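You operate a simulated robot arm through the tools that you are given. There is no shell and no other tool. Be economical: measure what you need, move in short steps, check, and stop when the job is done.

You run a simulated robot arm. Do the job below in one go: nothing can be reset, and whatever is moved stays where it is left.

TASK
Wind the caliper piston home, then back the winder plate off.
Fine: the green bleed lever is open while you wind in and shut before you back off.

Only the result counts: the job must be done as asked and must still hold three seconds after the hand-in. Knocking over, shifting, dropping, spilling or breaking anything else fails it.

THE ROBOT
A 6-joint arm with a two-finger parallel gripper, fixed in place. Base frame: the origin is at the foot of the arm, x ahead of it, y to its left, z up. Readings come in m, degrees, newtons and seconds.
With the tool pointing down near the work surface it reaches from about 0.46 to 0.86 m from the base axis. Its first joint turns from -115.0 to 115.0 degrees. Payload 4.2 kg.
Tool frame: the origin (TCP) lies between the finger pads and is the grasp point; the fingertips stand 0.023 m ahead of it; z points along the fingers, y is the line along which they close. Largest opening 0.094 m; finger width 0.038, thickness 0.01; the body of the gripper, 0.054 by 0.096 m, starts 0.039 m behind the TCP.
Orientation is that of the tool frame in the base frame, as a unit quaternion [w, x, y, z]. With the fingers straight down and closing along the base's y, the tool's x points along the base's -x, its y along +y and its z along -z.

THE INTERFACE
- The arm moves only by the tool drive_tool. Its argument "series" is a list of rows, each an object of numbers (a shift or turn left out is 0, a gripper value left out holds the last): "ax", "ay", "az": the turn, a rotation vector about the tool's x, y, z in degrees; "dx", "dy", "dz": the shift along the tool's x, y, z in m; "claw": the opening, from 0 (shut) to 1 (fully open). In form: [{"ax": .., "ay": .., "az": .., "dx": .., "dy": .., "dz": .., "claw": ..}, ...]. A call has 1 to 20 rows; each row shifts and turns the commanded pose from where the row before left it, along the tool's axes as they then stand. Rows are played at 5 a second. More than 0.05 m and 8.6 degrees between two rows, or a gripper value outside its range, and nothing of the call is played. A pose out of reach is approached as far as the arm can. The call stops where the force on the tool passes 40 N (or 10 N more than at its start, if that is more) or the arm is blocked; 0.2 s more then pass. Each finger travels about 0.108 m/s and halts on what it meets, pressing with about 38 N; the grip force reading is that of the motor and also rises with nothing between the fingers. The clock runs only during rows and for 0.2 s after the last one: add rows that do not move to give the fingers time. It gives the time, the measured TCP pose, the force on the tool (base axes), the opening and the grip force at its end, in the units of the frame above (readings bear some noise), with the torque about the TCP (base axes, N m) and any sound that the robot's microphone picked up.
- Cameras (640 x 400 px; columns grow to the right, rows downward): "scene" is fixed at [0.2121, 0.5054, 1.5975]; the picture's right is [-0.84, -0.54, 0.00], its down [-0.25, 0.39, -0.88] and it looks along [0.48, -0.74, -0.47] (base axes); focal length 332 px, centre (320, 200). "wrist" rides on the gripper at [0.086, 0.016, -0.074] in the tool frame; the picture's right is [-0.18, 0.98, 0.00], its down [-0.58, -0.11, -0.81] and it looks along [-0.79, -0.15, 0.59] (tool axes); focal length 243 px, centre (320, 200). There is no depth. A picture from a camera that has moved, and an enlarged one, comes with that camera's place and axes in the base frame and with its lens. The place of the scene camera against the robot may be out by one fixed shift of up to 0.018 m in any direction.
- grab_frame(camera): a new picture of that camera. It takes no simulated time.
- lift_body(by): slides the trunk up (or, below 0, down) by that many m; the arm rides with it, the base frame stays. It gives what a move gives, with no picture.
- inspect(camera, box): a new picture of the part [left, top, right, bottom] of that camera's present view, enlarged. It takes no simulated time.
- close_job(): hands the job in; it is judged then, once.

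Work in short steps. Places have to be worked out from the pictures, the camera data and where the tool is seen: move nearer, look again, correct. Check each grasp and each placing, and mend what went wrong. You have 120 turns and 68 pictures in all, those below and enlarged ones among them. Open the gripper and draw the arm clear of the work before you hand the job in, unless the task says otherwise; then end with one line.

The tools are called as a command line: name --argument value ..., lists and objects as JSON in quotes. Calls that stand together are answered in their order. drive_tool: Moves the arm, as the interface text tells. Its arguments: {"type":"object","properties":{"series":{"type":"array"}},"required":["series"]} The other tools are called the same way: lift_body (by) slides the trunk up or down; grab_frame (camera) takes a picture; inspect (camera, box) takes an enlarged picture of a part of a camera's view; close_job () hands the job in.

At the start:

```text
time_s: 0.0
tcp_pos: [0.5718, -0.1933, 1.3108]
orientation: [0.0, 0.0, 1.0, 0.0]
force: [-0.5, 0.1, -0.4]
wrist_torque: [-0.01, 0.03, -0.02]
finger_gap: 0.0941
finger_force: 0.1
trunk travel left (down, up): [-0.75, 0.24]
```

scene: 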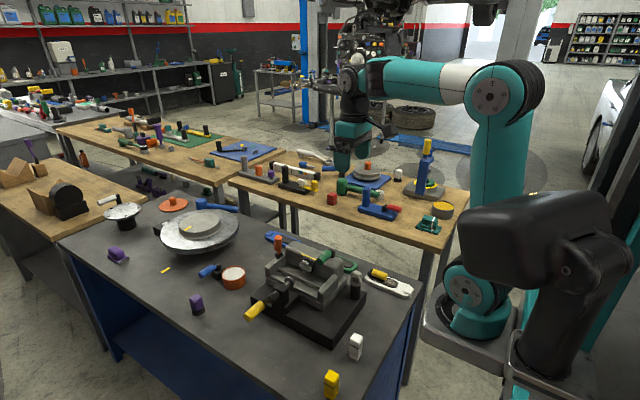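
wrist: 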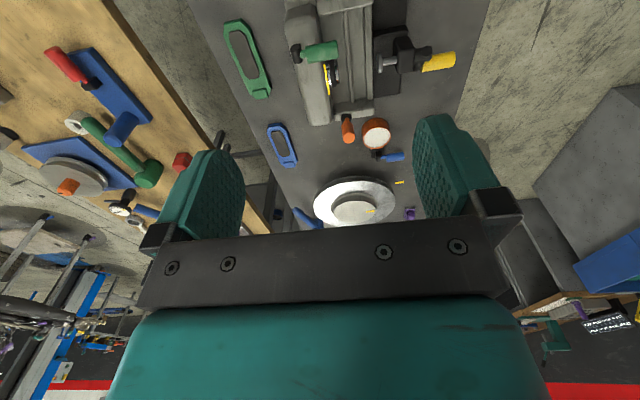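

The caliper fixture seems to be on the dark bench, with a yellow-handled screw and a green lever. I'll enlarge it in both views.

inspect --camera "scene" --box '[220, 220, 440, 360]'

inspect --camera "wrist" --box '[210, 0, 500, 180]'

```text
2.86 times, centred on (330, 290) of scene
camera zoom: at [0.2121, 0.5054, 1.5975], right [-0.84, -0.54, 0.0], down [-0.25, 0.39, -0.88], along [0.48, -0.74, -0.47], focal length 947 px, centre (291, -57)
```

zoom: 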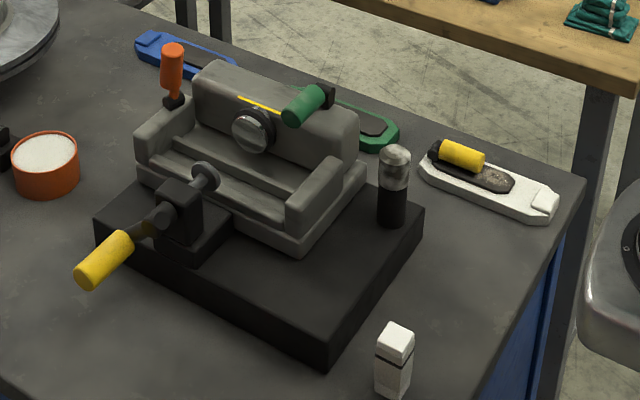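

```text
2.21 times, centred on (355, 90) of wrist
camera zoom: at [0.4854, -0.1762, 1.3858], right [0.18, 0.98, 0.0], down [0.58, -0.11, 0.81], along [0.79, -0.15, -0.59], focal length 535 px, centre (243, 443)
```

zoom: 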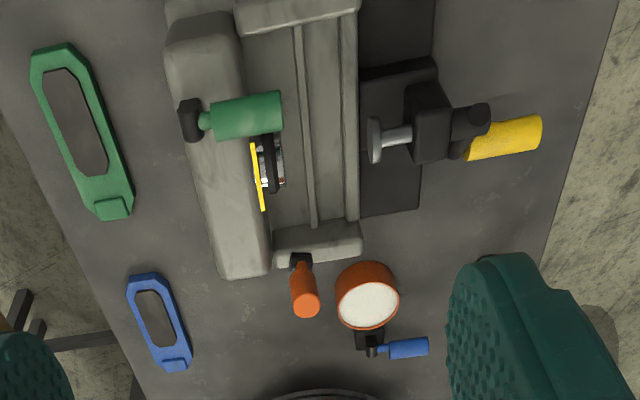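

The winder screw runs roughly along base y at about z 0.895. The handle is near (0.755, 0.02, 0.863) and the green lever near (0.66, -0.20, 0.95). I'll move to the +y side and yaw 90° so the wrist camera looks along the screw.

drive_tool --series '[{"dx": -0.022, "dy": 0.04}, {"dx": -0.022, "dy": 0.04}, {"dx": -0.022, "dy": 0.04}, {"dx": -0.022, "dy": 0.04}, {"dx": -0.022, "dy": 0.04}, {"dx": -0.022, "dy": 0.04}, {"az": 8}, {"az": 8}, {"az": 8}, {"az": 8}, {"az": 8}, {"az": 8}, {"az": 8}, {"az": 8}, {"az": 8}, {"az": 8}, {"az": 8}, {"az": 2}, {}]'

lift_body --by -0.15

grab_frame --camera "wrist"

```text
time_s: 4.0
tcp_pos: [0.7021, 0.0465, 1.3114]
orientation: [-0.001, 0.708, 0.706, -0.001]
force: [-1.2, -1.0, -0.3]
wrist_torque: [-0.04, -0.02, -0.04]
finger_gap: 0.094
finger_force: 0.0
trunk travel left (down, up): [-0.75, 0.24]
```

```text
time_s: 5.8
tcp_pos: [0.7017, 0.0471, 1.1619]
orientation: [-0.001, 0.706, 0.708, 0.0]
force: [-0.2, -0.3, 0.4]
wrist_torque: [0.01, 0.02, 0.04]
finger_gap: 0.0941
finger_force: 0.1
trunk travel left (down, up): [-0.6, 0.39]
```

```text
63 pictures are left
camera wrist: at [0.7199, 0.1342, 1.2362], right [0.98, -0.18, 0.0], down [-0.11, -0.58, 0.81], along [-0.15, -0.79, -0.59], focal length 243 px, centre (320, 200)
```

wrist: 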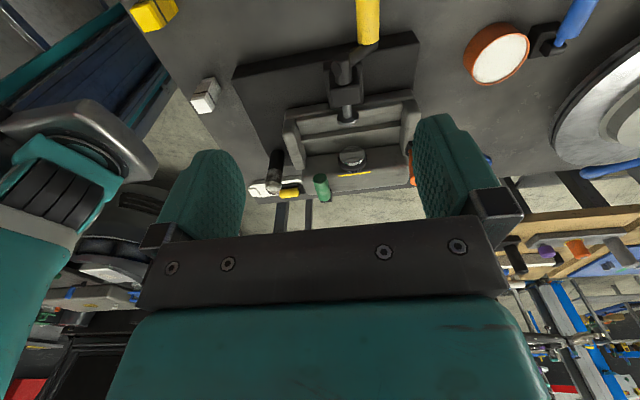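

I'll enlarge the fixture in this view.

inspect --camera "wrist" --box '[220, 0, 440, 210]'

```text
1.90 times, centred on (330, 105) of wrist
camera zoom: at [0.7199, 0.1342, 1.2362], right [0.98, -0.18, 0.0], down [-0.11, -0.58, 0.81], along [-0.15, -0.79, -0.59], focal length 462 px, centre (301, 381)
```

zoom: 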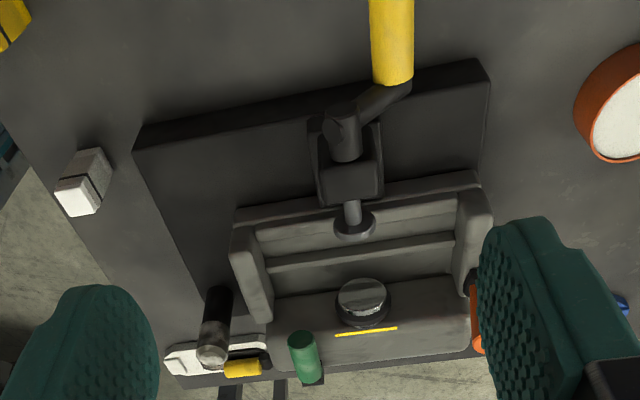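

It's a crank: the screw runs along y, with the arm toward +x and the yellow grip along +y. I'll move above the green lever for a close look at it.

drive_tool --series '[{"dx": -0.04, "dy": -0.007, "dz": 0.012}, {"dx": -0.04, "dy": -0.007, "dz": 0.012}, {"dx": -0.04, "dy": -0.007, "dz": 0.012}, {"dx": -0.04, "dy": -0.007, "dz": 0.012}, {"dx": -0.04, "dy": -0.007, "dz": 0.012}, {"dx": -0.04, "dy": -0.007, "dz": 0.012}, {}]'

grab_frame --camera "wrist"

inspect --camera "scene" --box '[260, 230, 380, 305]'

```text
time_s: 7.3
tcp_pos: [0.6939, -0.195, 1.132]
orientation: [-0.001, 0.707, 0.707, -0.002]
force: [-0.3, 0.0, -0.8]
wrist_torque: [-0.01, -0.03, 0.0]
finger_gap: 0.0937
finger_force: 0.0
out of reach, approached as far as the arm can: row 3, 4, 5, 6
trunk travel left (down, up): [-0.6, 0.39]
```

```text
61 pictures are left
camera wrist: at [0.7119, -0.1087, 1.207], right [0.98, -0.18, 0.0], down [-0.11, -0.58, 0.81], along [-0.15, -0.79, -0.59], focal length 243 px, centre (320, 200)
```

wrist: 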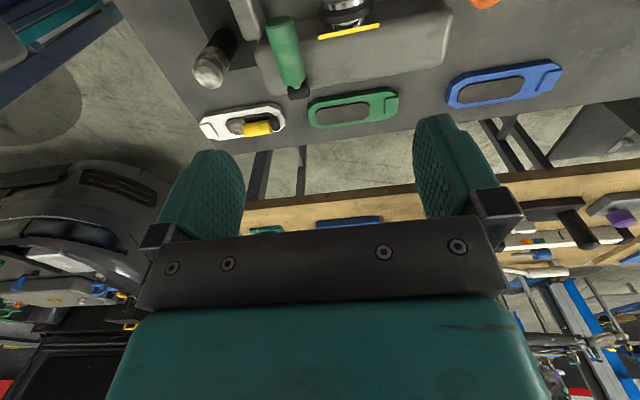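

```text
5.33 times, centred on (320, 268) of scene
camera zoom: at [0.2121, 0.5054, 1.5975], right [-0.84, -0.54, 0.0], down [-0.25, 0.39, -0.88], along [0.48, -0.74, -0.47], focal length 1768 px, centre (320, -160)
```

zoom: 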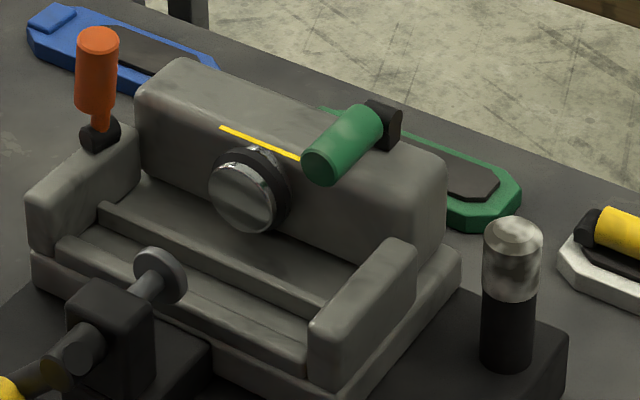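

The lever lies over the caliper top, with a black pivot at its rear end. The arm ran out of reach here, so I'll lower the trunk and see whether that helps while getting closer.

lift_body --by -0.08

drive_tool --series '[{"dy": -0.01}, {"dy": -0.01}, {"dy": -0.01}, {}]'

inspect --camera "wrist" --box '[180, 0, 460, 180]'

```text
time_s: 8.5
tcp_pos: [0.6957, -0.1955, 1.0528]
orientation: [-0.001, 0.707, 0.707, -0.001]
force: [0.5, 0.1, 0.0]
wrist_torque: [0.01, 0.0, -0.01]
finger_gap: 0.0938
finger_force: 0.1
trunk travel left (down, up): [-0.52, 0.47]
```

```text
time_s: 9.5
tcp_pos: [0.6743, -0.1989, 1.0666]
orientation: [-0.003, 0.707, 0.707, -0.002]
force: [-0.4, 0.3, 0.4]
wrist_torque: [0.01, 0.0, -0.02]
finger_gap: 0.094
finger_force: 0.1
out of reach, approached as far as the arm can: row 1, 2, 3
trunk travel left (down, up): [-0.52, 0.47]
```

```text
2.22 times, centred on (320, 90) of wrist
camera zoom: at [0.6925, -0.1111, 1.1409], right [0.98, -0.18, -0.01], down [-0.1, -0.58, 0.81], along [-0.15, -0.79, -0.59], focal length 539 px, centre (320, 444)
```

zoom: 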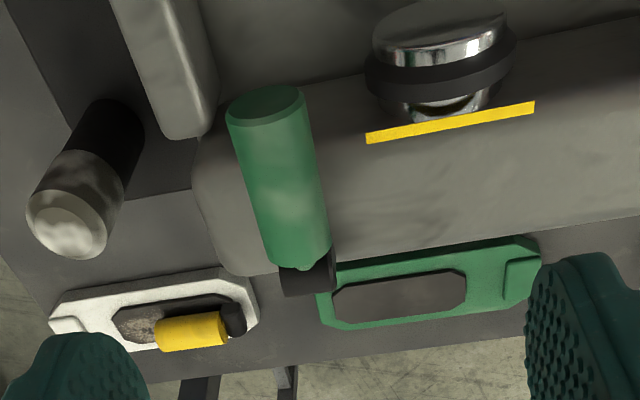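

The lever slopes up and forward from a rear pivot block. To tell the hinge direction I'll yaw back and view it from the -x side at a shallower angle.

drive_tool --series '[{"az": -8}, {"az": -8}, {"az": -8}, {"az": -8}, {"az": -8}, {"az": -8}, {"az": -8}, {"az": -8}, {"az": -8}, {"az": -8}, {"az": -8}, {"az": -2}, {"dx": 0.04, "dy": 0.007, "dz": 0.01}, {"dx": 0.04, "dy": 0.007, "dz": 0.01}, {"dx": 0.04, "dy": 0.007, "dz": 0.01}, {}]'

grab_frame --camera "wrist"

```text
time_s: 12.9
tcp_pos: [0.5894, -0.186, 1.112]
orientation: [-0.005, 0.0, 1.0, 0.0]
force: [0.0, -1.0, 0.2]
wrist_torque: [0.02, -0.01, 0.0]
finger_gap: 0.0941
finger_force: 0.0
out of reach, approached as far as the arm can: row 13, 14, 15
trunk travel left (down, up): [-0.52, 0.47]
```

```text
58 pictures are left
camera wrist: at [0.5049, -0.1685, 1.1878], right [0.18, 0.98, 0.0], down [0.59, -0.11, 0.8], along [0.79, -0.15, -0.6], focal length 243 px, centre (320, 200)
```

wrist: 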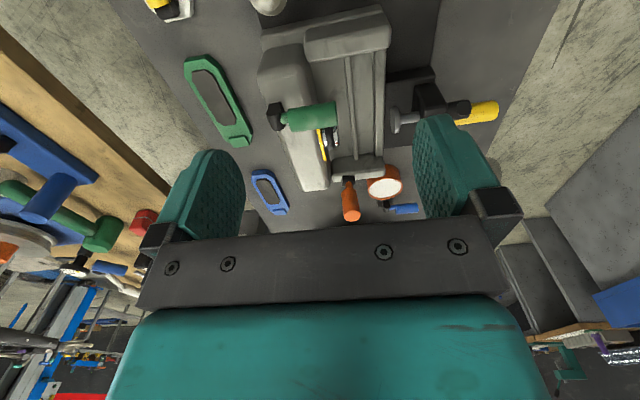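

The arm seems limited by its own fold. I'll raise it relative to the trunk and lower the trunk to compensate.

drive_tool --series '[{"dz": -0.04}, {"dz": -0.04}, {"dx": 0.025}, {"dx": 0.025}, {}]'

lift_body --by -0.15

grab_frame --camera "wrist"

```text
time_s: 14.1
tcp_pos: [0.5414, -0.1867, 1.1912]
orientation: [-0.001, 0.001, 1.0, 0.0]
force: [0.0, -0.7, -0.4]
wrist_torque: [0.0, 0.01, 0.02]
finger_gap: 0.0941
finger_force: 0.1
out of reach, approached as far as the arm can: row 1
trunk travel left (down, up): [-0.52, 0.47]
```

```text
time_s: 15.9
tcp_pos: [0.541, -0.1865, 1.0411]
orientation: [-0.002, 0.0, 1.0, 0.0]
force: [0.3, 1.2, -0.2]
wrist_torque: [0.03, -0.01, 0.02]
finger_gap: 0.0939
finger_force: 0.1
trunk travel left (down, up): [-0.37, 0.62]
```

```text
57 pictures are left
camera wrist: at [0.4558, -0.1694, 1.1159], right [0.18, 0.98, 0.0], down [0.58, -0.11, 0.8], along [0.79, -0.15, -0.59], focal length 243 px, centre (320, 200)
```

wrist: 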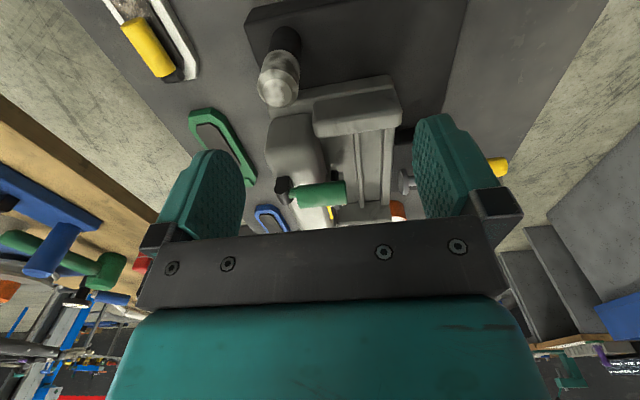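

inspect --camera "wrist" --box '[230, 90, 430, 230]'

```text
2.86 times, centred on (330, 160) of wrist
camera zoom: at [0.4558, -0.1694, 1.1159], right [0.18, 0.98, 0.0], down [0.58, -0.11, 0.8], along [0.79, -0.15, -0.59], focal length 693 px, centre (291, 314)
```

zoom: 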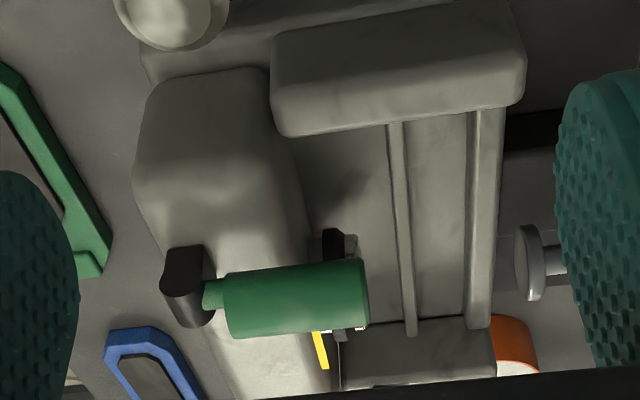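

I'll enlarge the pivot further in both views.

inspect --camera "wrist" --box '[265, 165, 325, 215]'

inspect --camera "scene" --box '[305, 240, 350, 270]'

```text
8.00 times, centred on (295, 190) of wrist
camera zoom: at [0.4558, -0.1694, 1.1159], right [0.18, 0.98, 0.0], down [0.58, -0.11, 0.8], along [0.79, -0.15, -0.59], focal length 1941 px, centre (520, 280)
```

zoom: 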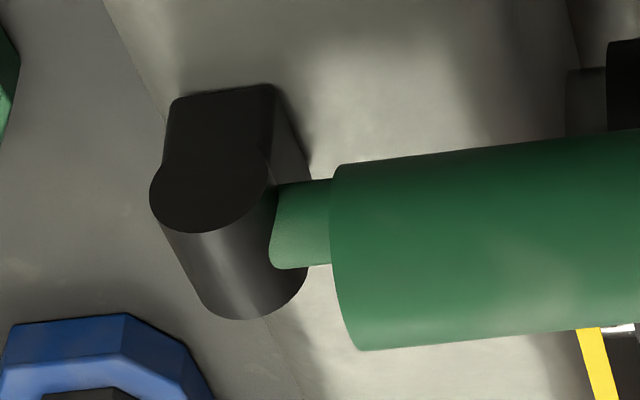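

```text
13.33 times, centred on (328, 255) of scene
camera zoom: at [0.2121, 0.5054, 1.5975], right [-0.84, -0.54, 0.0], down [-0.25, 0.39, -0.88], along [0.48, -0.74, -0.47], focal length 4420 px, centre (220, -533)
```

zoom: 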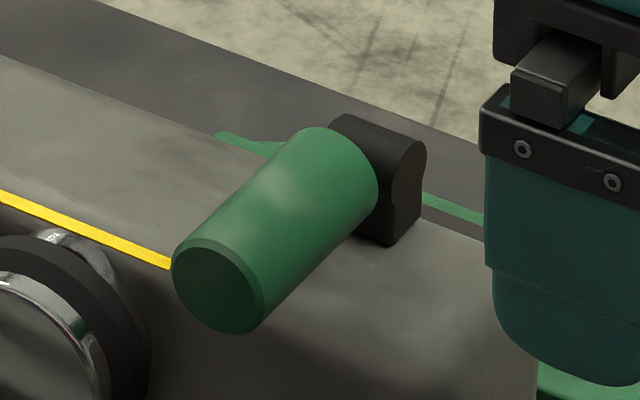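

The pivot is a trunnion with its axis along x, at about (0.661, -0.250, 0.947). The lever now lies forward, nearly horizontal, with its tip at (0.662, -0.182, 0.955). I'll shift the trunk lower while raising the arm, then line up over the grip with the fingers closing along x.

drive_tool --series '[{"dz": -0.04}, {"dz": -0.04}, {"dz": -0.04}, {}]'

lift_body --by -0.12

drive_tool --series '[{"dx": -0.04, "dy": -0.006}, {"dx": -0.04, "dy": -0.006}, {"dx": -0.04, "dy": -0.006}, {"az": 8}, {"az": 8}, {"az": 8}, {"az": 8}, {"az": 8}, {"az": 8}, {"az": 8}, {"az": 8}, {"az": 8}, {"az": 8}, {"az": 8}, {"az": 2}, {}]'

grab_frame --camera "wrist"

```text
time_s: 16.3
tcp_pos: [0.547, -0.187, 1.0839]
orientation: [0.013, 0.0, 1.0, -0.004]
force: [16.8, -3.8, -25.6]
wrist_torque: [-0.37, -0.99, -0.09]
finger_gap: 0.094
finger_force: 0.0
out of reach, approached as far as the arm can: row 2
trunk travel left (down, up): [-0.37, 0.62]
stopped in row 2: the force on the tool passed its limit at 138 N (the readings are from after the stop); the commanded pose is now the measured one
```

```text
time_s: 16.8
tcp_pos: [0.5458, -0.1871, 1.0714]
orientation: [0.014, 0.0, 1.0, -0.004]
force: [8.2, -0.8, -12.2]
wrist_torque: [-0.19, -0.44, -0.09]
finger_gap: 0.0942
finger_force: 0.1
trunk travel left (down, up): [-0.359, 0.631]
stopped: the force on the tool passed its limit at 43 N (the readings are from after the stop); the commanded pose is now the measured one
```

```text
time_s: 17.1
tcp_pos: [0.5656, -0.1902, 1.0737]
orientation: [0.019, -0.004, 1.0, -0.006]
force: [8.2, -3.2, -13.5]
wrist_torque: [-0.18, -0.54, -0.05]
finger_gap: 0.094
finger_force: 0.0
trunk travel left (down, up): [-0.359, 0.631]
stopped in row 1: the force on the tool passed its limit at 62 N (the readings are from after the stop); the commanded pose is now the measured one
```

```text
53 pictures are left
camera wrist: at [0.4767, -0.1729, 1.1443], right [0.18, 0.98, 0.0], down [0.55, -0.09, 0.83], along [0.82, -0.15, -0.56], focal length 243 px, centre (320, 200)
```

wrist: 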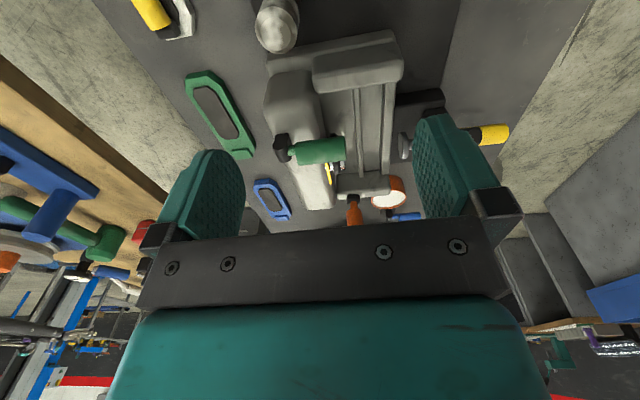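

The arm hit something, probably its own body while folded. I'll look at the scene before moving.

grab_frame --camera "scene"

```text
52 pictures are left
```

scene: 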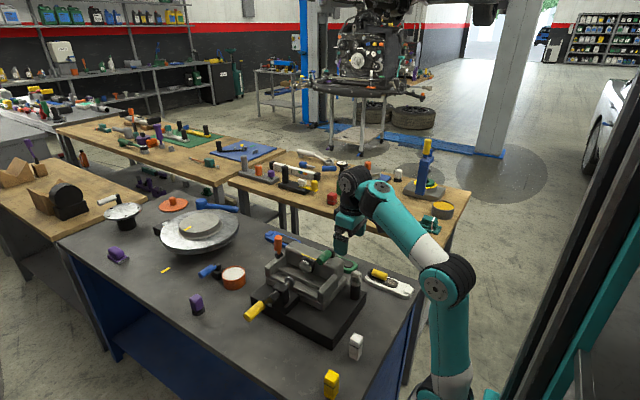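

Tool forces suggest the hand folded against its own forearm because the arm sits too high relative to the trunk. I'll back out gently, down and outward in small steps.

drive_tool --series '[{"dz": 0.008, "dx": -0.008}, {"dz": 0.008, "dx": -0.008}, {"dx": -0.01}, {"dx": -0.01}, {}]'

```text
time_s: 18.3
tcp_pos: [0.6024, -0.1911, 1.0572]
orientation: [0.016, -0.004, 1.0, -0.005]
force: [-0.4, 0.4, -0.1]
wrist_torque: [-0.02, 0.03, 0.02]
finger_gap: 0.0939
finger_force: 0.1
trunk travel left (down, up): [-0.359, 0.631]
```

It's free again. I'll correct the small tilt, move over the lever grip and yaw 90°.

drive_tool --series '[{"ax": -0.57, "ay": 1.83, "az": 0.46}, {"dx": -0.03, "dy": -0.007}, {"dx": -0.03, "dy": -0.007}, {"az": 8}, {"az": 8}, {"az": 8}, {"az": 8}, {"az": 8}, {"az": 8}, {"az": 8}, {"az": 8}, {"az": 8}, {"az": 8}, {"az": 8}, {"az": 2}, {}]'

grab_frame --camera "wrist"

```text
time_s: 18.8
tcp_pos: [0.6082, -0.1917, 1.0585]
orientation: [0.01, 0.0, 1.0, -0.003]
force: [7.9, -0.2, -12.8]
wrist_torque: [-0.25, -0.42, -0.12]
finger_gap: 0.0937
finger_force: 0.1
trunk travel left (down, up): [-0.359, 0.631]
stopped in row 2: the force on the tool passed its limit at 71 N (the readings are from after the stop); the commanded pose is now the measured one
```

```text
51 pictures are left
camera wrist: at [0.5204, -0.1742, 1.1311], right [0.18, 0.98, 0.0], down [0.56, -0.1, 0.82], along [0.81, -0.15, -0.57], focal length 243 px, centre (320, 200)
```

wrist: 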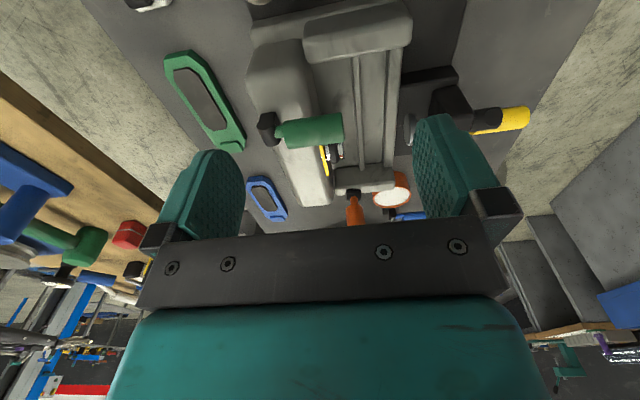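

Levelling brings the hand into the forearm at this height. I'll move outward and down first, then level.

drive_tool --series '[{"ay": -0.5, "dz": 0.008, "dx": -0.004}, {"dz": 0.01, "dx": -0.01}, {"dz": 0.01, "dx": -0.015}, {"dz": 0.01, "dx": -0.02, "dy": -0.01}, {"dz": 0.0, "dx": -0.01, "dy": -0.004}, {}]'

```text
time_s: 20.2
tcp_pos: [0.6669, -0.2073, 1.0229]
orientation: [0.013, -0.001, 1.0, -0.003]
force: [-0.2, -0.2, 0.0]
wrist_torque: [0.01, 0.01, -0.01]
finger_gap: 0.0937
finger_force: 0.0
trunk travel left (down, up): [-0.359, 0.631]
```

drive_tool --series '[{"dz": 0.015}, {"ax": -0.34, "ay": 0.7}, {"ay": 0.8}, {"az": 8}, {"az": 8}, {"az": 8}, {"az": 8}, {"az": 8}, {"az": 8}, {"az": 8}, {"az": 8}, {"az": 8}, {"az": 8}, {"az": 8}, {"az": 2}, {}]'

grab_frame --camera "wrist"

```text
time_s: 23.6
tcp_pos: [0.668, -0.2045, 1.0065]
orientation: [-0.001, 0.706, 0.708, 0.0]
force: [0.3, 0.5, -0.3]
wrist_torque: [0.02, 0.06, 0.02]
finger_gap: 0.0939
finger_force: 0.1
trunk travel left (down, up): [-0.359, 0.631]
```

```text
50 pictures are left
camera wrist: at [0.6844, -0.1174, 1.0815], right [0.98, -0.18, 0.0], down [-0.11, -0.58, 0.81], along [-0.15, -0.79, -0.59], focal length 243 px, centre (320, 200)
```

wrist: 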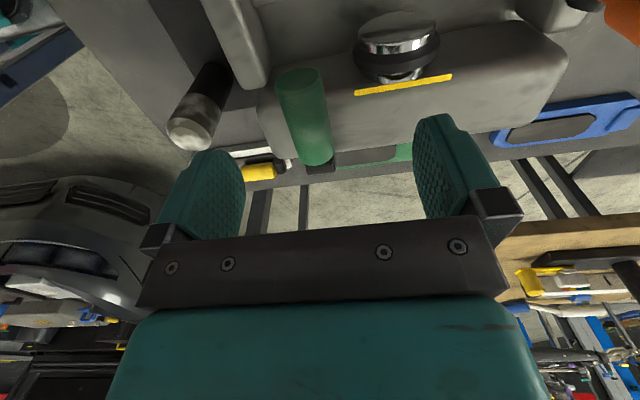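

The lever grip is confirmed at x≈0.661. I'll lower over it and close gently.

drive_tool --series '[{"dy": -0.006, "dz": 0.012}, {"dz": 0.012}, {"dz": 0.012}, {"dz": 0.013}, {}, {"claw": 0.15}, {}, {}, {}]'

grab_frame --camera "wrist"

```text
time_s: 25.6
tcp_pos: [0.6605, -0.2075, 0.9567]
orientation: [-0.001, 0.707, 0.707, 0.0]
force: [-14.5, 4.4, -4.9]
wrist_torque: [0.2, -0.03, -1.29]
finger_gap: 0.025
finger_force: 45.4
trunk travel left (down, up): [-0.359, 0.631]
```

```text
49 pictures are left
camera wrist: at [0.677, -0.1189, 1.0313], right [0.98, -0.18, 0.0], down [-0.11, -0.58, 0.81], along [-0.15, -0.79, -0.59], focal length 243 px, centre (320, 200)
```

wrist: 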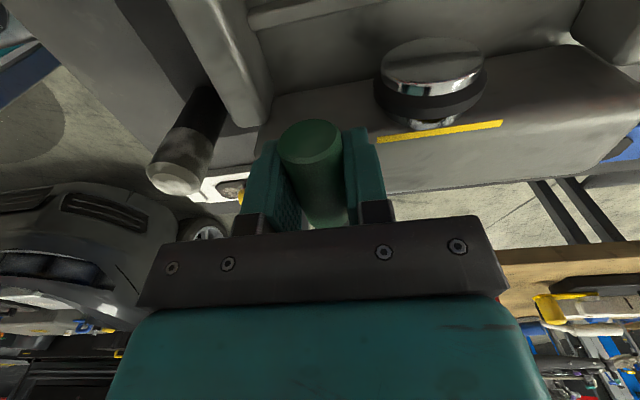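

The grip is held (gap 0.025). I'll swing it up about the pivot by 10° and watch the forces.

drive_tool --series '[{"ay": 5, "dx": -0.001, "dz": -0.0037}, {"ay": 5, "dx": -0.001, "dz": -0.0037}, {}]'

```text
time_s: 25.9
tcp_pos: [0.6599, -0.2076, 0.9581]
orientation: [-0.015, 0.707, 0.707, 0.001]
force: [-7.1, 11.7, 1.3]
wrist_torque: [0.09, 0.04, -1.29]
finger_gap: 0.0246
finger_force: 45.3
out of reach, approached as far as the arm can: row 1
trunk travel left (down, up): [-0.359, 0.631]
stopped in row 1: the force on the tool passed its limit at 46 N (the readings are from after the stop); the commanded pose is now the measured one
```

Rotation seems infeasible here, so I'll keep the tool orientation fixed and lift along the arc, letting the lever pivot between the pads.

drive_tool --series '[{"ay": -1.5}, {"dx": -0.001, "dz": -0.003}, {"dx": -0.001, "dz": -0.003}, {}]'

```text
time_s: 26.4
tcp_pos: [0.6608, -0.2077, 0.9569]
orientation: [-0.015, 0.707, 0.707, -0.006]
force: [-6.9, 13.3, 0.7]
wrist_torque: [-0.02, 0.08, -1.23]
finger_gap: 0.0242
finger_force: 45.1
trunk travel left (down, up): [-0.359, 0.631]
stopped in row 2: the force on the tool passed its limit at 42 N (the readings are from after the stop); the commanded pose is now the measured one
```

Forces are preloaded by slight misalignment (torque about z -1.2, force x -7). I'll relieve that first.

drive_tool --series '[{"az": 1.5, "dy": -0.001}, {}]'

```text
time_s: 27.0
tcp_pos: [0.6602, -0.207, 0.9575]
orientation: [-0.013, 0.715, 0.699, -0.006]
force: [0.2, 6.4, 4.4]
wrist_torque: [-0.15, -0.06, 2.16]
finger_gap: 0.0259
finger_force: 45.2
trunk travel left (down, up): [-0.359, 0.631]
```

drive_tool --series '[{"az": -0.9, "dx": -0.001}, {"dz": -0.001}, {}]'

```text
time_s: 27.8
tcp_pos: [0.6602, -0.2066, 0.9563]
orientation: [-0.015, 0.71, 0.704, -0.007]
force: [-4.4, 16.4, -8.0]
wrist_torque: [0.45, 0.13, 1.73]
finger_gap: 0.0253
finger_force: 45.4
trunk travel left (down, up): [-0.359, 0.631]
```

The contact is stiff at about 10 N/mm. I'll step up 1 mm at a time with a +y relief and look for motion.

drive_tool --series '[{"dx": 0.0015}, {"dz": -0.001}, {"dz": -0.001}, {}]'

drive_tool --series '[{"dz": -0.001}, {"dz": -0.001}, {"dz": -0.001}, {}]'

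```text
time_s: 28.8
tcp_pos: [0.6594, -0.2075, 0.9592]
orientation: [-0.015, 0.711, 0.703, -0.006]
force: [-8.5, 1.9, -29.4]
wrist_torque: [1.16, 0.12, 1.69]
finger_gap: 0.0257
finger_force: 45.1
trunk travel left (down, up): [-0.359, 0.631]
```

```text
time_s: 29.8
tcp_pos: [0.661, -0.2065, 0.9612]
orientation: [-0.016, 0.711, 0.703, -0.007]
force: [-11.4, -4.2, -27.7]
wrist_torque: [1.01, 0.06, 1.7]
finger_gap: 0.0258
finger_force: 45.0
trunk travel left (down, up): [-0.359, 0.631]
```

The force plateaued at 28 N while z rose, so the lever is either turning with friction or slipping. I'll continue and check by picture.

drive_tool --series '[{"dz": -0.0015, "dx": -0.0003}, {"dz": -0.0015, "dx": -0.0003}, {"dz": -0.0015, "dx": -0.0004}, {"dz": -0.0015, "dx": -0.0005}, {"dz": -0.0015, "dx": -0.0005}, {}]'

grab_frame --camera "wrist"

```text
time_s: 30.5
tcp_pos: [0.6606, -0.2083, 0.9624]
orientation: [-0.018, 0.71, 0.704, -0.008]
force: [-2.0, -7.2, -9.3]
wrist_torque: [0.2, -0.19, 1.32]
finger_gap: 0.0256
finger_force: 44.6
trunk travel left (down, up): [-0.359, 0.631]
stopped in row 3: the force on the tool passed its limit at 42 N (the readings are from after the stop); the commanded pose is now the measured one
```

```text
48 pictures are left
camera wrist: at [0.6806, -0.1214, 1.0383], right [0.98, -0.19, -0.04], down [-0.08, -0.59, 0.8], along [-0.18, -0.78, -0.6], focal length 243 px, centre (320, 200)
```

wrist: 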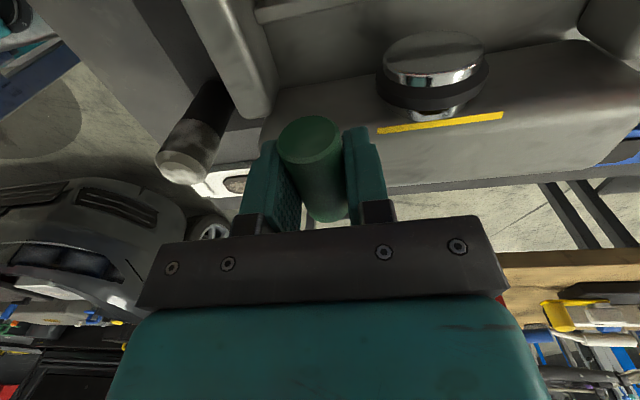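

The lever seems to move with the gripper, but pad friction resists since the tool isn't turning with it. I'll try turning the tool with the lever in 1° rows.

drive_tool --series '[{"ay": 1, "dz": -0.0008, "dx": -0.0003}, {"ay": 1, "dz": -0.0008, "dx": -0.0003}, {"ay": 1, "dz": -0.0008, "dx": -0.0003}, {"ay": 1, "dz": -0.0008, "dx": -0.0003}, {}]'

```text
time_s: 31.7
tcp_pos: [0.6608, -0.2086, 0.9661]
orientation: [-0.043, 0.712, 0.701, 0.016]
force: [-7.5, -7.9, -23.8]
wrist_torque: [0.74, 0.0, 1.7]
finger_gap: 0.0255
finger_force: 45.0
trunk travel left (down, up): [-0.359, 0.631]
```

Turning with the lever works. I'll continue the arc.

drive_tool --series '[{"ay": 1, "dz": -0.00075, "dx": -0.0003}, {"ay": 1, "dz": -0.00075, "dx": -0.0003}, {"ay": 1, "dz": -0.00075, "dx": -0.0003}, {"ay": 1, "dz": -0.00075, "dx": -0.0003}, {"ay": 1, "dz": -0.00075, "dx": -0.0003}, {"ay": 1, "dz": -0.00075, "dx": -0.0003}, {"ay": 1, "dz": -0.00075, "dx": -0.0003}, {"ay": 1, "dz": -0.00075, "dx": -0.0003}, {}]'

```text
time_s: 33.7
tcp_pos: [0.6604, -0.2114, 0.9723]
orientation: [-0.091, 0.708, 0.697, 0.066]
force: [-15.8, 8.1, -33.4]
wrist_torque: [1.33, -0.19, 1.66]
finger_gap: 0.0258
finger_force: 44.8
trunk travel left (down, up): [-0.359, 0.631]
```

grab_frame --camera "scene"

inspect --camera "scene" --box '[290, 225, 380, 285]'

```text
47 pictures are left
```

scene: 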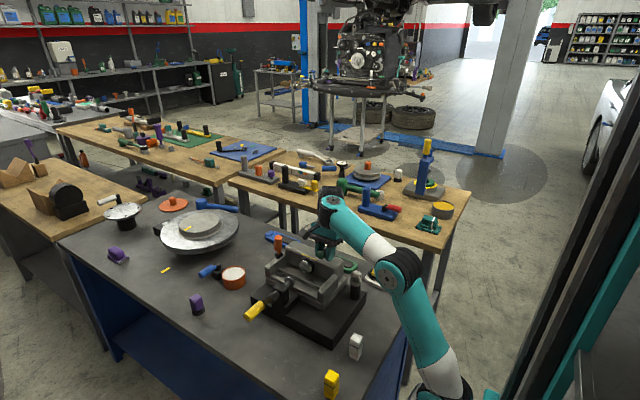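

```text
6.67 times, centred on (335, 255) of scene
camera zoom: at [0.2121, 0.5054, 1.5975], right [-0.84, -0.54, 0.0], down [-0.25, 0.39, -0.88], along [0.48, -0.74, -0.47], focal length 2210 px, centre (220, -167)
```

zoom: 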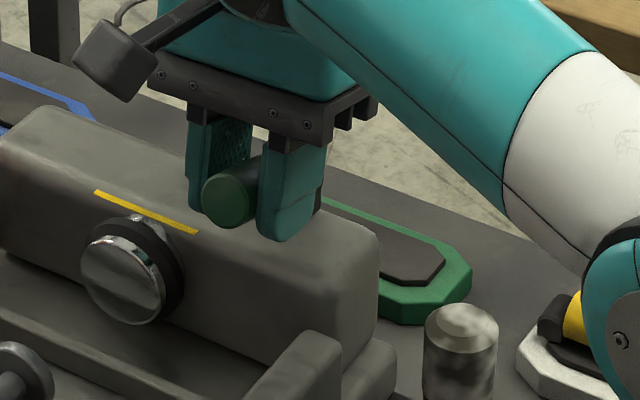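

The lever tip rose by about 20 mm, so it really is turning. I'll continue with small side relief.

drive_tool --series '[{"ay": 1, "dz": -0.00075, "dx": 0.0002, "dy": -0.0006}, {"ay": 1, "dz": -0.00075, "dx": -0.0002, "dy": -0.0006}, {"ay": 1, "dz": -0.00075, "dx": -0.0003}, {"ay": 1, "dz": -0.00075, "dx": -0.0003}, {"ay": 1, "dz": -0.00075, "dx": -0.0003}, {"ay": 1, "dz": -0.00075, "dx": -0.0003}, {"ay": 1, "dz": -0.00075, "dx": -0.0003}, {"ay": 1, "dz": -0.00075, "dx": -0.0003}, {"ay": 1, "dz": -0.00075, "dx": -0.0003}, {"ay": 1, "dz": -0.00075, "dx": -0.0003}, {}]'

```text
time_s: 35.5
tcp_pos: [0.6594, -0.2151, 0.9768]
orientation: [-0.128, 0.7, 0.693, 0.116]
force: [30.1, -1.5, 4.0]
wrist_torque: [-0.1, -0.72, 1.47]
finger_gap: 0.0255
finger_force: 45.1
out of reach, approached as far as the arm can: row 8, 9
trunk travel left (down, up): [-0.359, 0.631]
stopped in row 9: the force on the tool passed its limit at 63 N (the readings are from after the stop); the commanded pose is now the measured one
```

I've hit an arm limit at 20° of tilt. I'll open the fingers, withdraw upward and see where the lever stays.

drive_tool --series '[{"claw": 0.8}, {}, {}, {"dz": -0.02}, {"dz": -0.02}, {"dz": -0.02}, {}]'

inspect --camera "scene" --box '[290, 225, 380, 285]'

grab_frame --camera "wrist"

```text
time_s: 37.1
tcp_pos: [0.6366, -0.2219, 0.992]
orientation: [-0.128, 0.703, 0.69, 0.117]
force: [-0.3, 0.9, 0.3]
wrist_torque: [-0.01, 0.02, -0.03]
finger_gap: 0.0752
finger_force: 0.0
out of reach, approached as far as the arm can: row 4, 5, 6
trunk travel left (down, up): [-0.359, 0.631]
```

```text
6.67 times, centred on (335, 255) of scene
camera zoom: at [0.2121, 0.5054, 1.5975], right [-0.84, -0.54, 0.0], down [-0.25, 0.39, -0.88], along [0.48, -0.74, -0.47], focal length 2210 px, centre (220, -167)
```

zoom: 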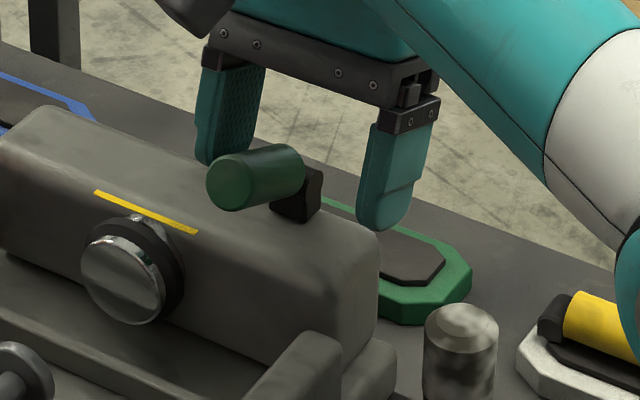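

```text
44 pictures are left
camera wrist: at [0.657, -0.1649, 1.0913], right [0.98, -0.19, -0.08], down [-0.11, -0.82, 0.56], along [-0.17, -0.54, -0.82], focal length 243 px, centre (320, 200)
```

wrist: 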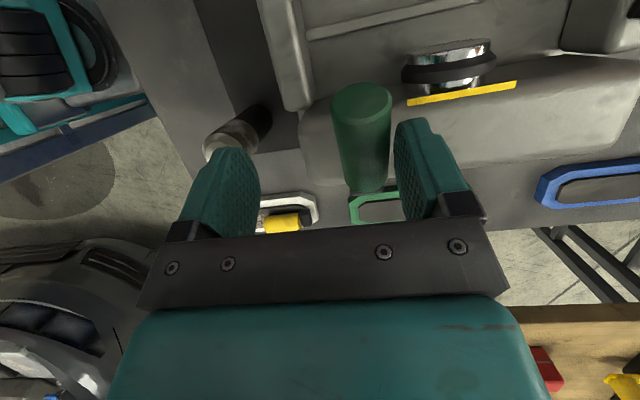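

The lever holds at about 30°. My arm configuration is cramped with the trunk too low, so I'll switch to working from above: raise the trunk, move the tool outward and lower it relative to the shoulder. First up and level.

lift_body --by 0.15

drive_tool --series '[{"dy": 0.02}, {"dy": 0.02}, {"dy": 0.02}, {"dy": 0.02}, {"ay": -4, "dy": 0.01}, {"ay": -4, "dy": 0.01}, {"ay": -4, "dy": 0.01}, {"ay": -4, "dy": 0.01}, {"ay": -4, "dy": 0.01}, {}]'

```text
time_s: 38.9
tcp_pos: [0.6378, -0.2206, 1.1413]
orientation: [-0.126, 0.703, 0.69, 0.117]
force: [0.2, 0.0, -0.3]
wrist_torque: [0.0, 0.03, 0.02]
finger_gap: 0.0754
finger_force: 0.1
trunk travel left (down, up): [-0.509, 0.481]
```

```text
time_s: 41.1
tcp_pos: [0.7497, -0.2131, 1.1108]
orientation: [-0.005, 0.713, 0.701, -0.007]
force: [1.0, -0.2, -0.1]
wrist_torque: [0.0, 0.0, 0.01]
finger_gap: 0.0751
finger_force: 0.1
out of reach, approached as far as the arm can: row 1, 2, 3, 4
trunk travel left (down, up): [-0.509, 0.481]
```

Level now. I'll raise the trunk 0.2 and drive down 0.2 at a larger radius.

lift_body --by 0.2

drive_tool --series '[{"dy": 0.02}, {"dz": 0.04}, {"dz": 0.04}, {"dz": 0.04}, {"dz": 0.04}, {"dz": 0.04}, {}]'

```text
time_s: 43.3
tcp_pos: [0.7479, -0.212, 1.3092]
orientation: [-0.005, 0.713, 0.701, -0.007]
force: [0.6, 0.8, -0.5]
wrist_torque: [-0.04, 0.04, -0.02]
finger_gap: 0.0754
finger_force: 0.3
trunk travel left (down, up): [-0.709, 0.281]
```

```text
time_s: 44.9
tcp_pos: [0.778, -0.2151, 1.1244]
orientation: [-0.008, 0.713, 0.702, -0.009]
force: [-0.2, -0.5, 1.0]
wrist_torque: [-0.03, 0.01, 0.03]
finger_gap: 0.0752
finger_force: 0.1
out of reach, approached as far as the arm can: row 1, 5, 6
trunk travel left (down, up): [-0.709, 0.281]
```

drive_tool --series '[{"dy": 0.03}, {"dy": 0.03}, {"dy": 0.02, "dz": 0.03}, {}]'

lift_body --by 0.2

drive_tool --series '[{"dz": 0.04}, {"dz": 0.04}, {"dz": 0.04}, {"dz": 0.04}, {"dz": 0.04}, {}]'

```text
time_s: 45.9
tcp_pos: [0.8566, -0.2164, 1.0922]
orientation: [-0.006, 0.713, 0.701, -0.007]
force: [0.0, -0.1, 0.0]
wrist_torque: [0.02, 0.01, -0.02]
finger_gap: 0.0752
finger_force: 0.0
trunk travel left (down, up): [-0.709, 0.281]
```

```text
time_s: 48.0
tcp_pos: [0.8581, -0.2159, 1.2933]
orientation: [-0.006, 0.713, 0.701, -0.007]
force: [0.5, -0.5, 0.3]
wrist_torque: [0.0, -0.01, 0.01]
finger_gap: 0.075
finger_force: 0.1
trunk travel left (down, up): [-0.909, 0.081]
```

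```text
time_s: 49.4
tcp_pos: [0.8713, -0.2191, 1.1095]
orientation: [-0.015, 0.713, 0.701, -0.003]
force: [0.2, 0.3, 0.4]
wrist_torque: [-0.03, -0.03, -0.01]
finger_gap: 0.0751
finger_force: 0.0
out of reach, approached as far as the arm can: row 5
trunk travel left (down, up): [-0.909, 0.081]
```

I'll look at the arm's posture to understand the limit.

grab_frame --camera "scene"

```text
43 pictures are left
```

scene: 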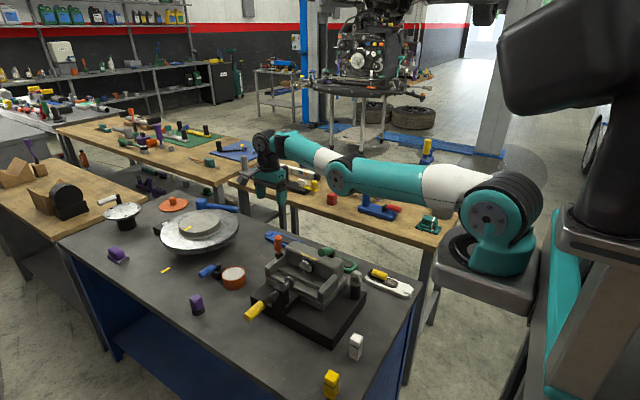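

The arm looks nearly straight now, so this is the outer limit. From here I'll move inward and down, in the natural elbow-up posture.

drive_tool --series '[{"dy": -0.03}, {"dy": -0.03}, {"dy": -0.03}, {"dy": -0.03}, {}]'

grab_frame --camera "scene"

```text
time_s: 50.6
tcp_pos: [0.7535, -0.2155, 1.1113]
orientation: [-0.005, 0.713, 0.702, -0.008]
force: [0.0, 0.0, -0.1]
wrist_torque: [-0.02, 0.0, 0.03]
finger_gap: 0.0753
finger_force: 0.1
trunk travel left (down, up): [-0.909, 0.081]
```

```text
42 pictures are left
```

scene: 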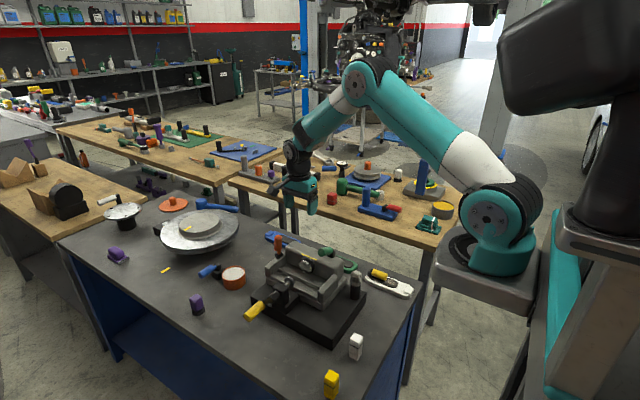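

Now it's in a good elbow-up posture. I'll level, move back over the lever and look.

drive_tool --series '[{"ax": -1.05, "ay": 0.25, "az": -0.57}, {"dy": -0.03, "dz": 0.02}, {"dy": -0.03, "dz": 0.02}, {"dy": -0.0325, "dz": 0.02, "dx": 0.008}, {}]'

grab_frame --camera "wrist"

```text
time_s: 51.8
tcp_pos: [0.6607, -0.2089, 1.0521]
orientation: [0.0, 0.709, 0.705, 0.001]
force: [-0.3, -0.6, -0.6]
wrist_torque: [-0.01, 0.05, 0.0]
finger_gap: 0.0749
finger_force: 0.0
trunk travel left (down, up): [-0.909, 0.081]
```

```text
41 pictures are left
camera wrist: at [0.6797, -0.1212, 1.1269], right [0.98, -0.19, 0.0], down [-0.11, -0.58, 0.81], along [-0.15, -0.79, -0.59], focal length 243 px, centre (320, 200)
```

wrist: 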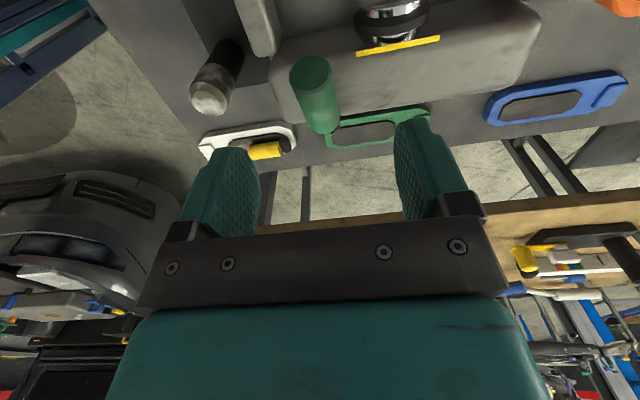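

The lever is at about 28° elevation. I'll descend and regrip it near its outer part.

drive_tool --series '[{"dz": 0.02, "dx": 0.003}, {"dz": 0.02}, {"dz": 0.02}, {"dz": 0.0215}, {}, {"claw": 0.15}, {}, {}, {}]'

```text
time_s: 53.8
tcp_pos: [0.6613, -0.204, 0.9698]
orientation: [-0.003, 0.709, 0.705, 0.0]
force: [-19.7, -0.4, -2.9]
wrist_torque: [0.14, -0.55, 1.11]
finger_gap: 0.0254
finger_force: 44.9
trunk travel left (down, up): [-0.909, 0.081]
```

Gripped. I'll relieve the side load and swing along the arc with the tool turning along.

drive_tool --series '[{"dy": -0.0015, "az": -0.4}, {"ay": 1, "dz": -0.00078, "dx": -0.0004}, {"ay": 1, "dz": -0.00078, "dx": -0.0004}, {"ay": 1, "dz": -0.00078, "dx": -0.0004}, {"ay": 1, "dz": -0.00078, "dx": -0.0004}, {"ay": 1, "dz": -0.00078, "dx": -0.0004}, {"ay": 1, "dz": -0.00078, "dx": -0.0004}, {}]'

```text
time_s: 55.6
tcp_pos: [0.6599, -0.2073, 0.9746]
orientation: [-0.037, 0.706, 0.707, 0.038]
force: [1.1, 10.1, -4.6]
wrist_torque: [0.37, 0.44, -0.75]
finger_gap: 0.0253
finger_force: 45.0
trunk travel left (down, up): [-0.909, 0.081]
```

Smooth with low force. I'll continue at 2° per row.

drive_tool --series '[{"ay": 2, "dz": -0.00156, "dx": -0.0004}, {"ay": 2, "dz": -0.00156, "dx": -0.0006}, {"ay": 2, "dz": -0.00156, "dx": -0.0008}, {"ay": 2, "dz": -0.00156, "dx": -0.0008}, {"ay": 2, "dz": -0.00156, "dx": -0.0008}, {"ay": 2, "dz": -0.00156, "dx": -0.0008}, {"ay": 2, "dz": -0.00156, "dx": -0.0008}, {"ay": 2, "dz": -0.00156, "dx": -0.0008}, {"ay": 2, "dz": -0.00156, "dx": -0.0008}, {"ay": 2, "dz": -0.00156, "dx": -0.0008}, {}]'

```text
time_s: 58.0
tcp_pos: [0.6606, -0.2186, 0.9876]
orientation: [-0.16, 0.689, 0.689, 0.161]
force: [6.9, 5.9, 6.2]
wrist_torque: [0.13, 0.81, -0.51]
finger_gap: 0.0255
finger_force: 45.5
trunk travel left (down, up): [-0.909, 0.081]
```

drive_tool --series '[{"ay": 2, "dz": -0.00156, "dx": -0.0008}, {"ay": 2, "dz": -0.00156, "dx": -0.0008}, {"ay": 2, "dz": -0.00156, "dx": -0.0008}, {"ay": 2, "dz": -0.00156, "dx": -0.0008}, {"ay": 2, "dz": -0.00156, "dx": -0.0008}, {"ay": 2, "dz": -0.00156, "dx": -0.0008}, {"ay": 2, "dz": -0.00156, "dx": -0.0008}, {"ay": 2, "dz": -0.00156, "dx": -0.0008}, {"ay": 2, "dz": -0.00156, "dx": -0.0008}, {"ay": 2, "dz": -0.00156, "dx": -0.0008}, {}]'

inspect --camera "scene" --box '[290, 215, 380, 275]'

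```text
time_s: 59.9
tcp_pos: [0.6604, -0.2269, 0.9933]
orientation: [-0.254, 0.658, 0.662, 0.254]
force: [21.5, 27.3, -9.3]
wrist_torque: [-0.73, 0.9, -0.3]
finger_gap: 0.0253
finger_force: 45.2
trunk travel left (down, up): [-0.909, 0.081]
stopped in row 9: the force on the tool passed its limit at 42 N (the readings are from after the stop); the commanded pose is now the measured one
```

```text
6.67 times, centred on (335, 245) of scene
camera zoom: at [0.2121, 0.5054, 1.5975], right [-0.84, -0.54, 0.0], down [-0.25, 0.39, -0.88], along [0.48, -0.74, -0.47], focal length 2210 px, centre (220, -100)
```

zoom: 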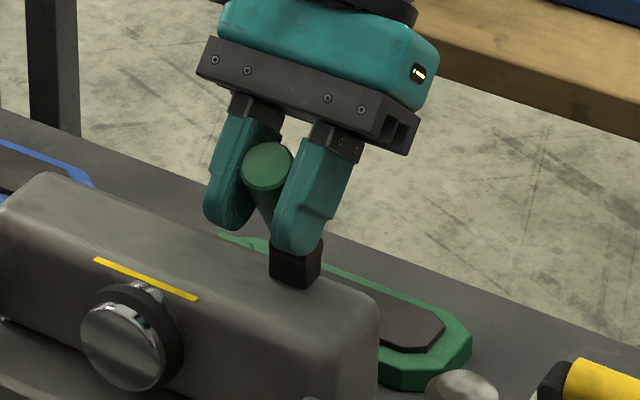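

drive_tool --series '[{"dy": 0.0015}, {"ay": 1, "dz": -0.00075, "dx": -0.0004}, {"ay": 1, "dz": -0.00075, "dx": -0.0004}, {"ay": 1, "dz": -0.00075, "dx": -0.0004}, {}]'

```text
time_s: 61.0
tcp_pos: [0.6607, -0.2298, 0.9939]
orientation: [-0.273, 0.651, 0.655, 0.27]
force: [6.3, 41.9, -8.0]
wrist_torque: [-0.11, 0.9, -0.36]
finger_gap: 0.0255
finger_force: 45.1
trunk travel left (down, up): [-0.909, 0.081]
```

drive_tool --series '[{"ay": 1, "dz": -0.0008, "dx": -0.0002}, {"ay": 1, "dz": -0.0008, "dx": -0.0002}, {}]'

```text
time_s: 61.9
tcp_pos: [0.6595, -0.2321, 0.9952]
orientation: [-0.282, 0.647, 0.65, 0.281]
force: [6.4, 36.6, -15.2]
wrist_torque: [-0.23, 0.8, -0.37]
finger_gap: 0.0253
finger_force: 44.8
trunk travel left (down, up): [-0.909, 0.081]
```

It may be at a stop or slipping. I'll release, back off along the tool axis and look.

drive_tool --series '[{"claw": 0.6}, {}, {}, {"dz": -0.02}, {"dz": -0.02}, {"dz": -0.02}, {}]'

inspect --camera "scene" --box '[290, 215, 380, 275]'

grab_frame --camera "wrist"

```text
time_s: 63.5
tcp_pos: [0.6606, -0.2771, 1.0369]
orientation: [-0.282, 0.647, 0.649, 0.283]
force: [0.4, 0.1, -0.2]
wrist_torque: [0.0, 0.03, -0.02]
finger_gap: 0.0565
finger_force: 0.1
trunk travel left (down, up): [-0.909, 0.081]
```

```text
6.67 times, centred on (335, 245) of scene
camera zoom: at [0.2121, 0.5054, 1.5975], right [-0.84, -0.54, 0.0], down [-0.25, 0.39, -0.88], along [0.48, -0.74, -0.47], focal length 2210 px, centre (220, -100)
```

zoom: 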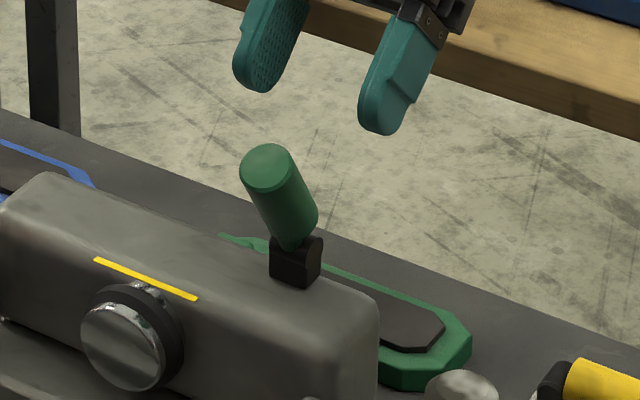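

```text
38 pictures are left
camera wrist: at [0.6774, -0.2728, 1.1508], right [0.98, -0.12, -0.13], down [-0.11, -0.99, 0.12], along [-0.15, -0.11, -0.98], focal length 243 px, centre (320, 200)
```

wrist: 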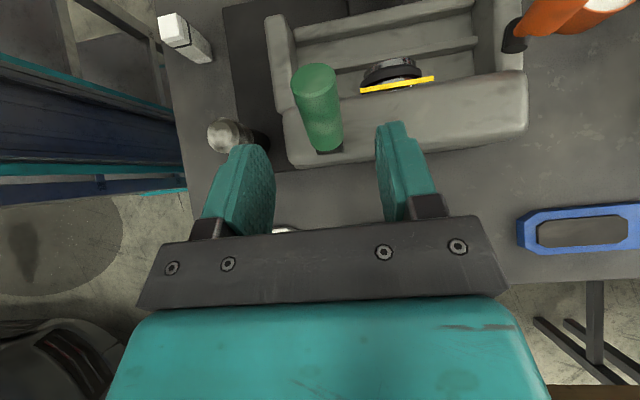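

The lever rests at about 62° elevation and the resistance rose sharply there, so I take this as its open stop. Next I'll level the tool and go view the crank.

drive_tool --series '[{"dz": -0.04}, {"ay": -8}, {"ay": -8}, {"ay": -8}, {"ay": -8}, {"ay": -8}, {"ay": -7}, {"dz": -0.04}, {"dx": 0.04, "dy": 0.01}, {"dx": 0.04, "dy": 0.01}, {"dx": 0.04, "dy": 0.01}, {"dx": 0.04, "dy": 0.01}, {"dx": 0.04, "dy": 0.01}, {"dx": 0.04, "dy": 0.01}, {"dx": 0.04, "dy": 0.01}, {}]'

grab_frame --camera "wrist"

```text
time_s: 66.8
tcp_pos: [0.7304, -0.0271, 1.1041]
orientation: [-0.001, 0.706, 0.708, 0.001]
force: [0.2, 0.7, -0.3]
wrist_torque: [0.0, 0.0, -0.03]
finger_gap: 0.0563
finger_force: 0.1
trunk travel left (down, up): [-0.909, 0.081]
```

```text
37 pictures are left
camera wrist: at [0.7471, 0.0611, 1.1782], right [0.98, -0.18, 0.0], down [-0.11, -0.58, 0.81], along [-0.15, -0.79, -0.59], focal length 243 px, centre (320, 200)
```

wrist: 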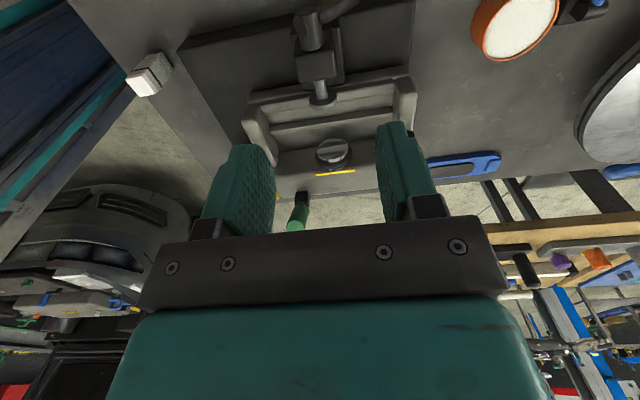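

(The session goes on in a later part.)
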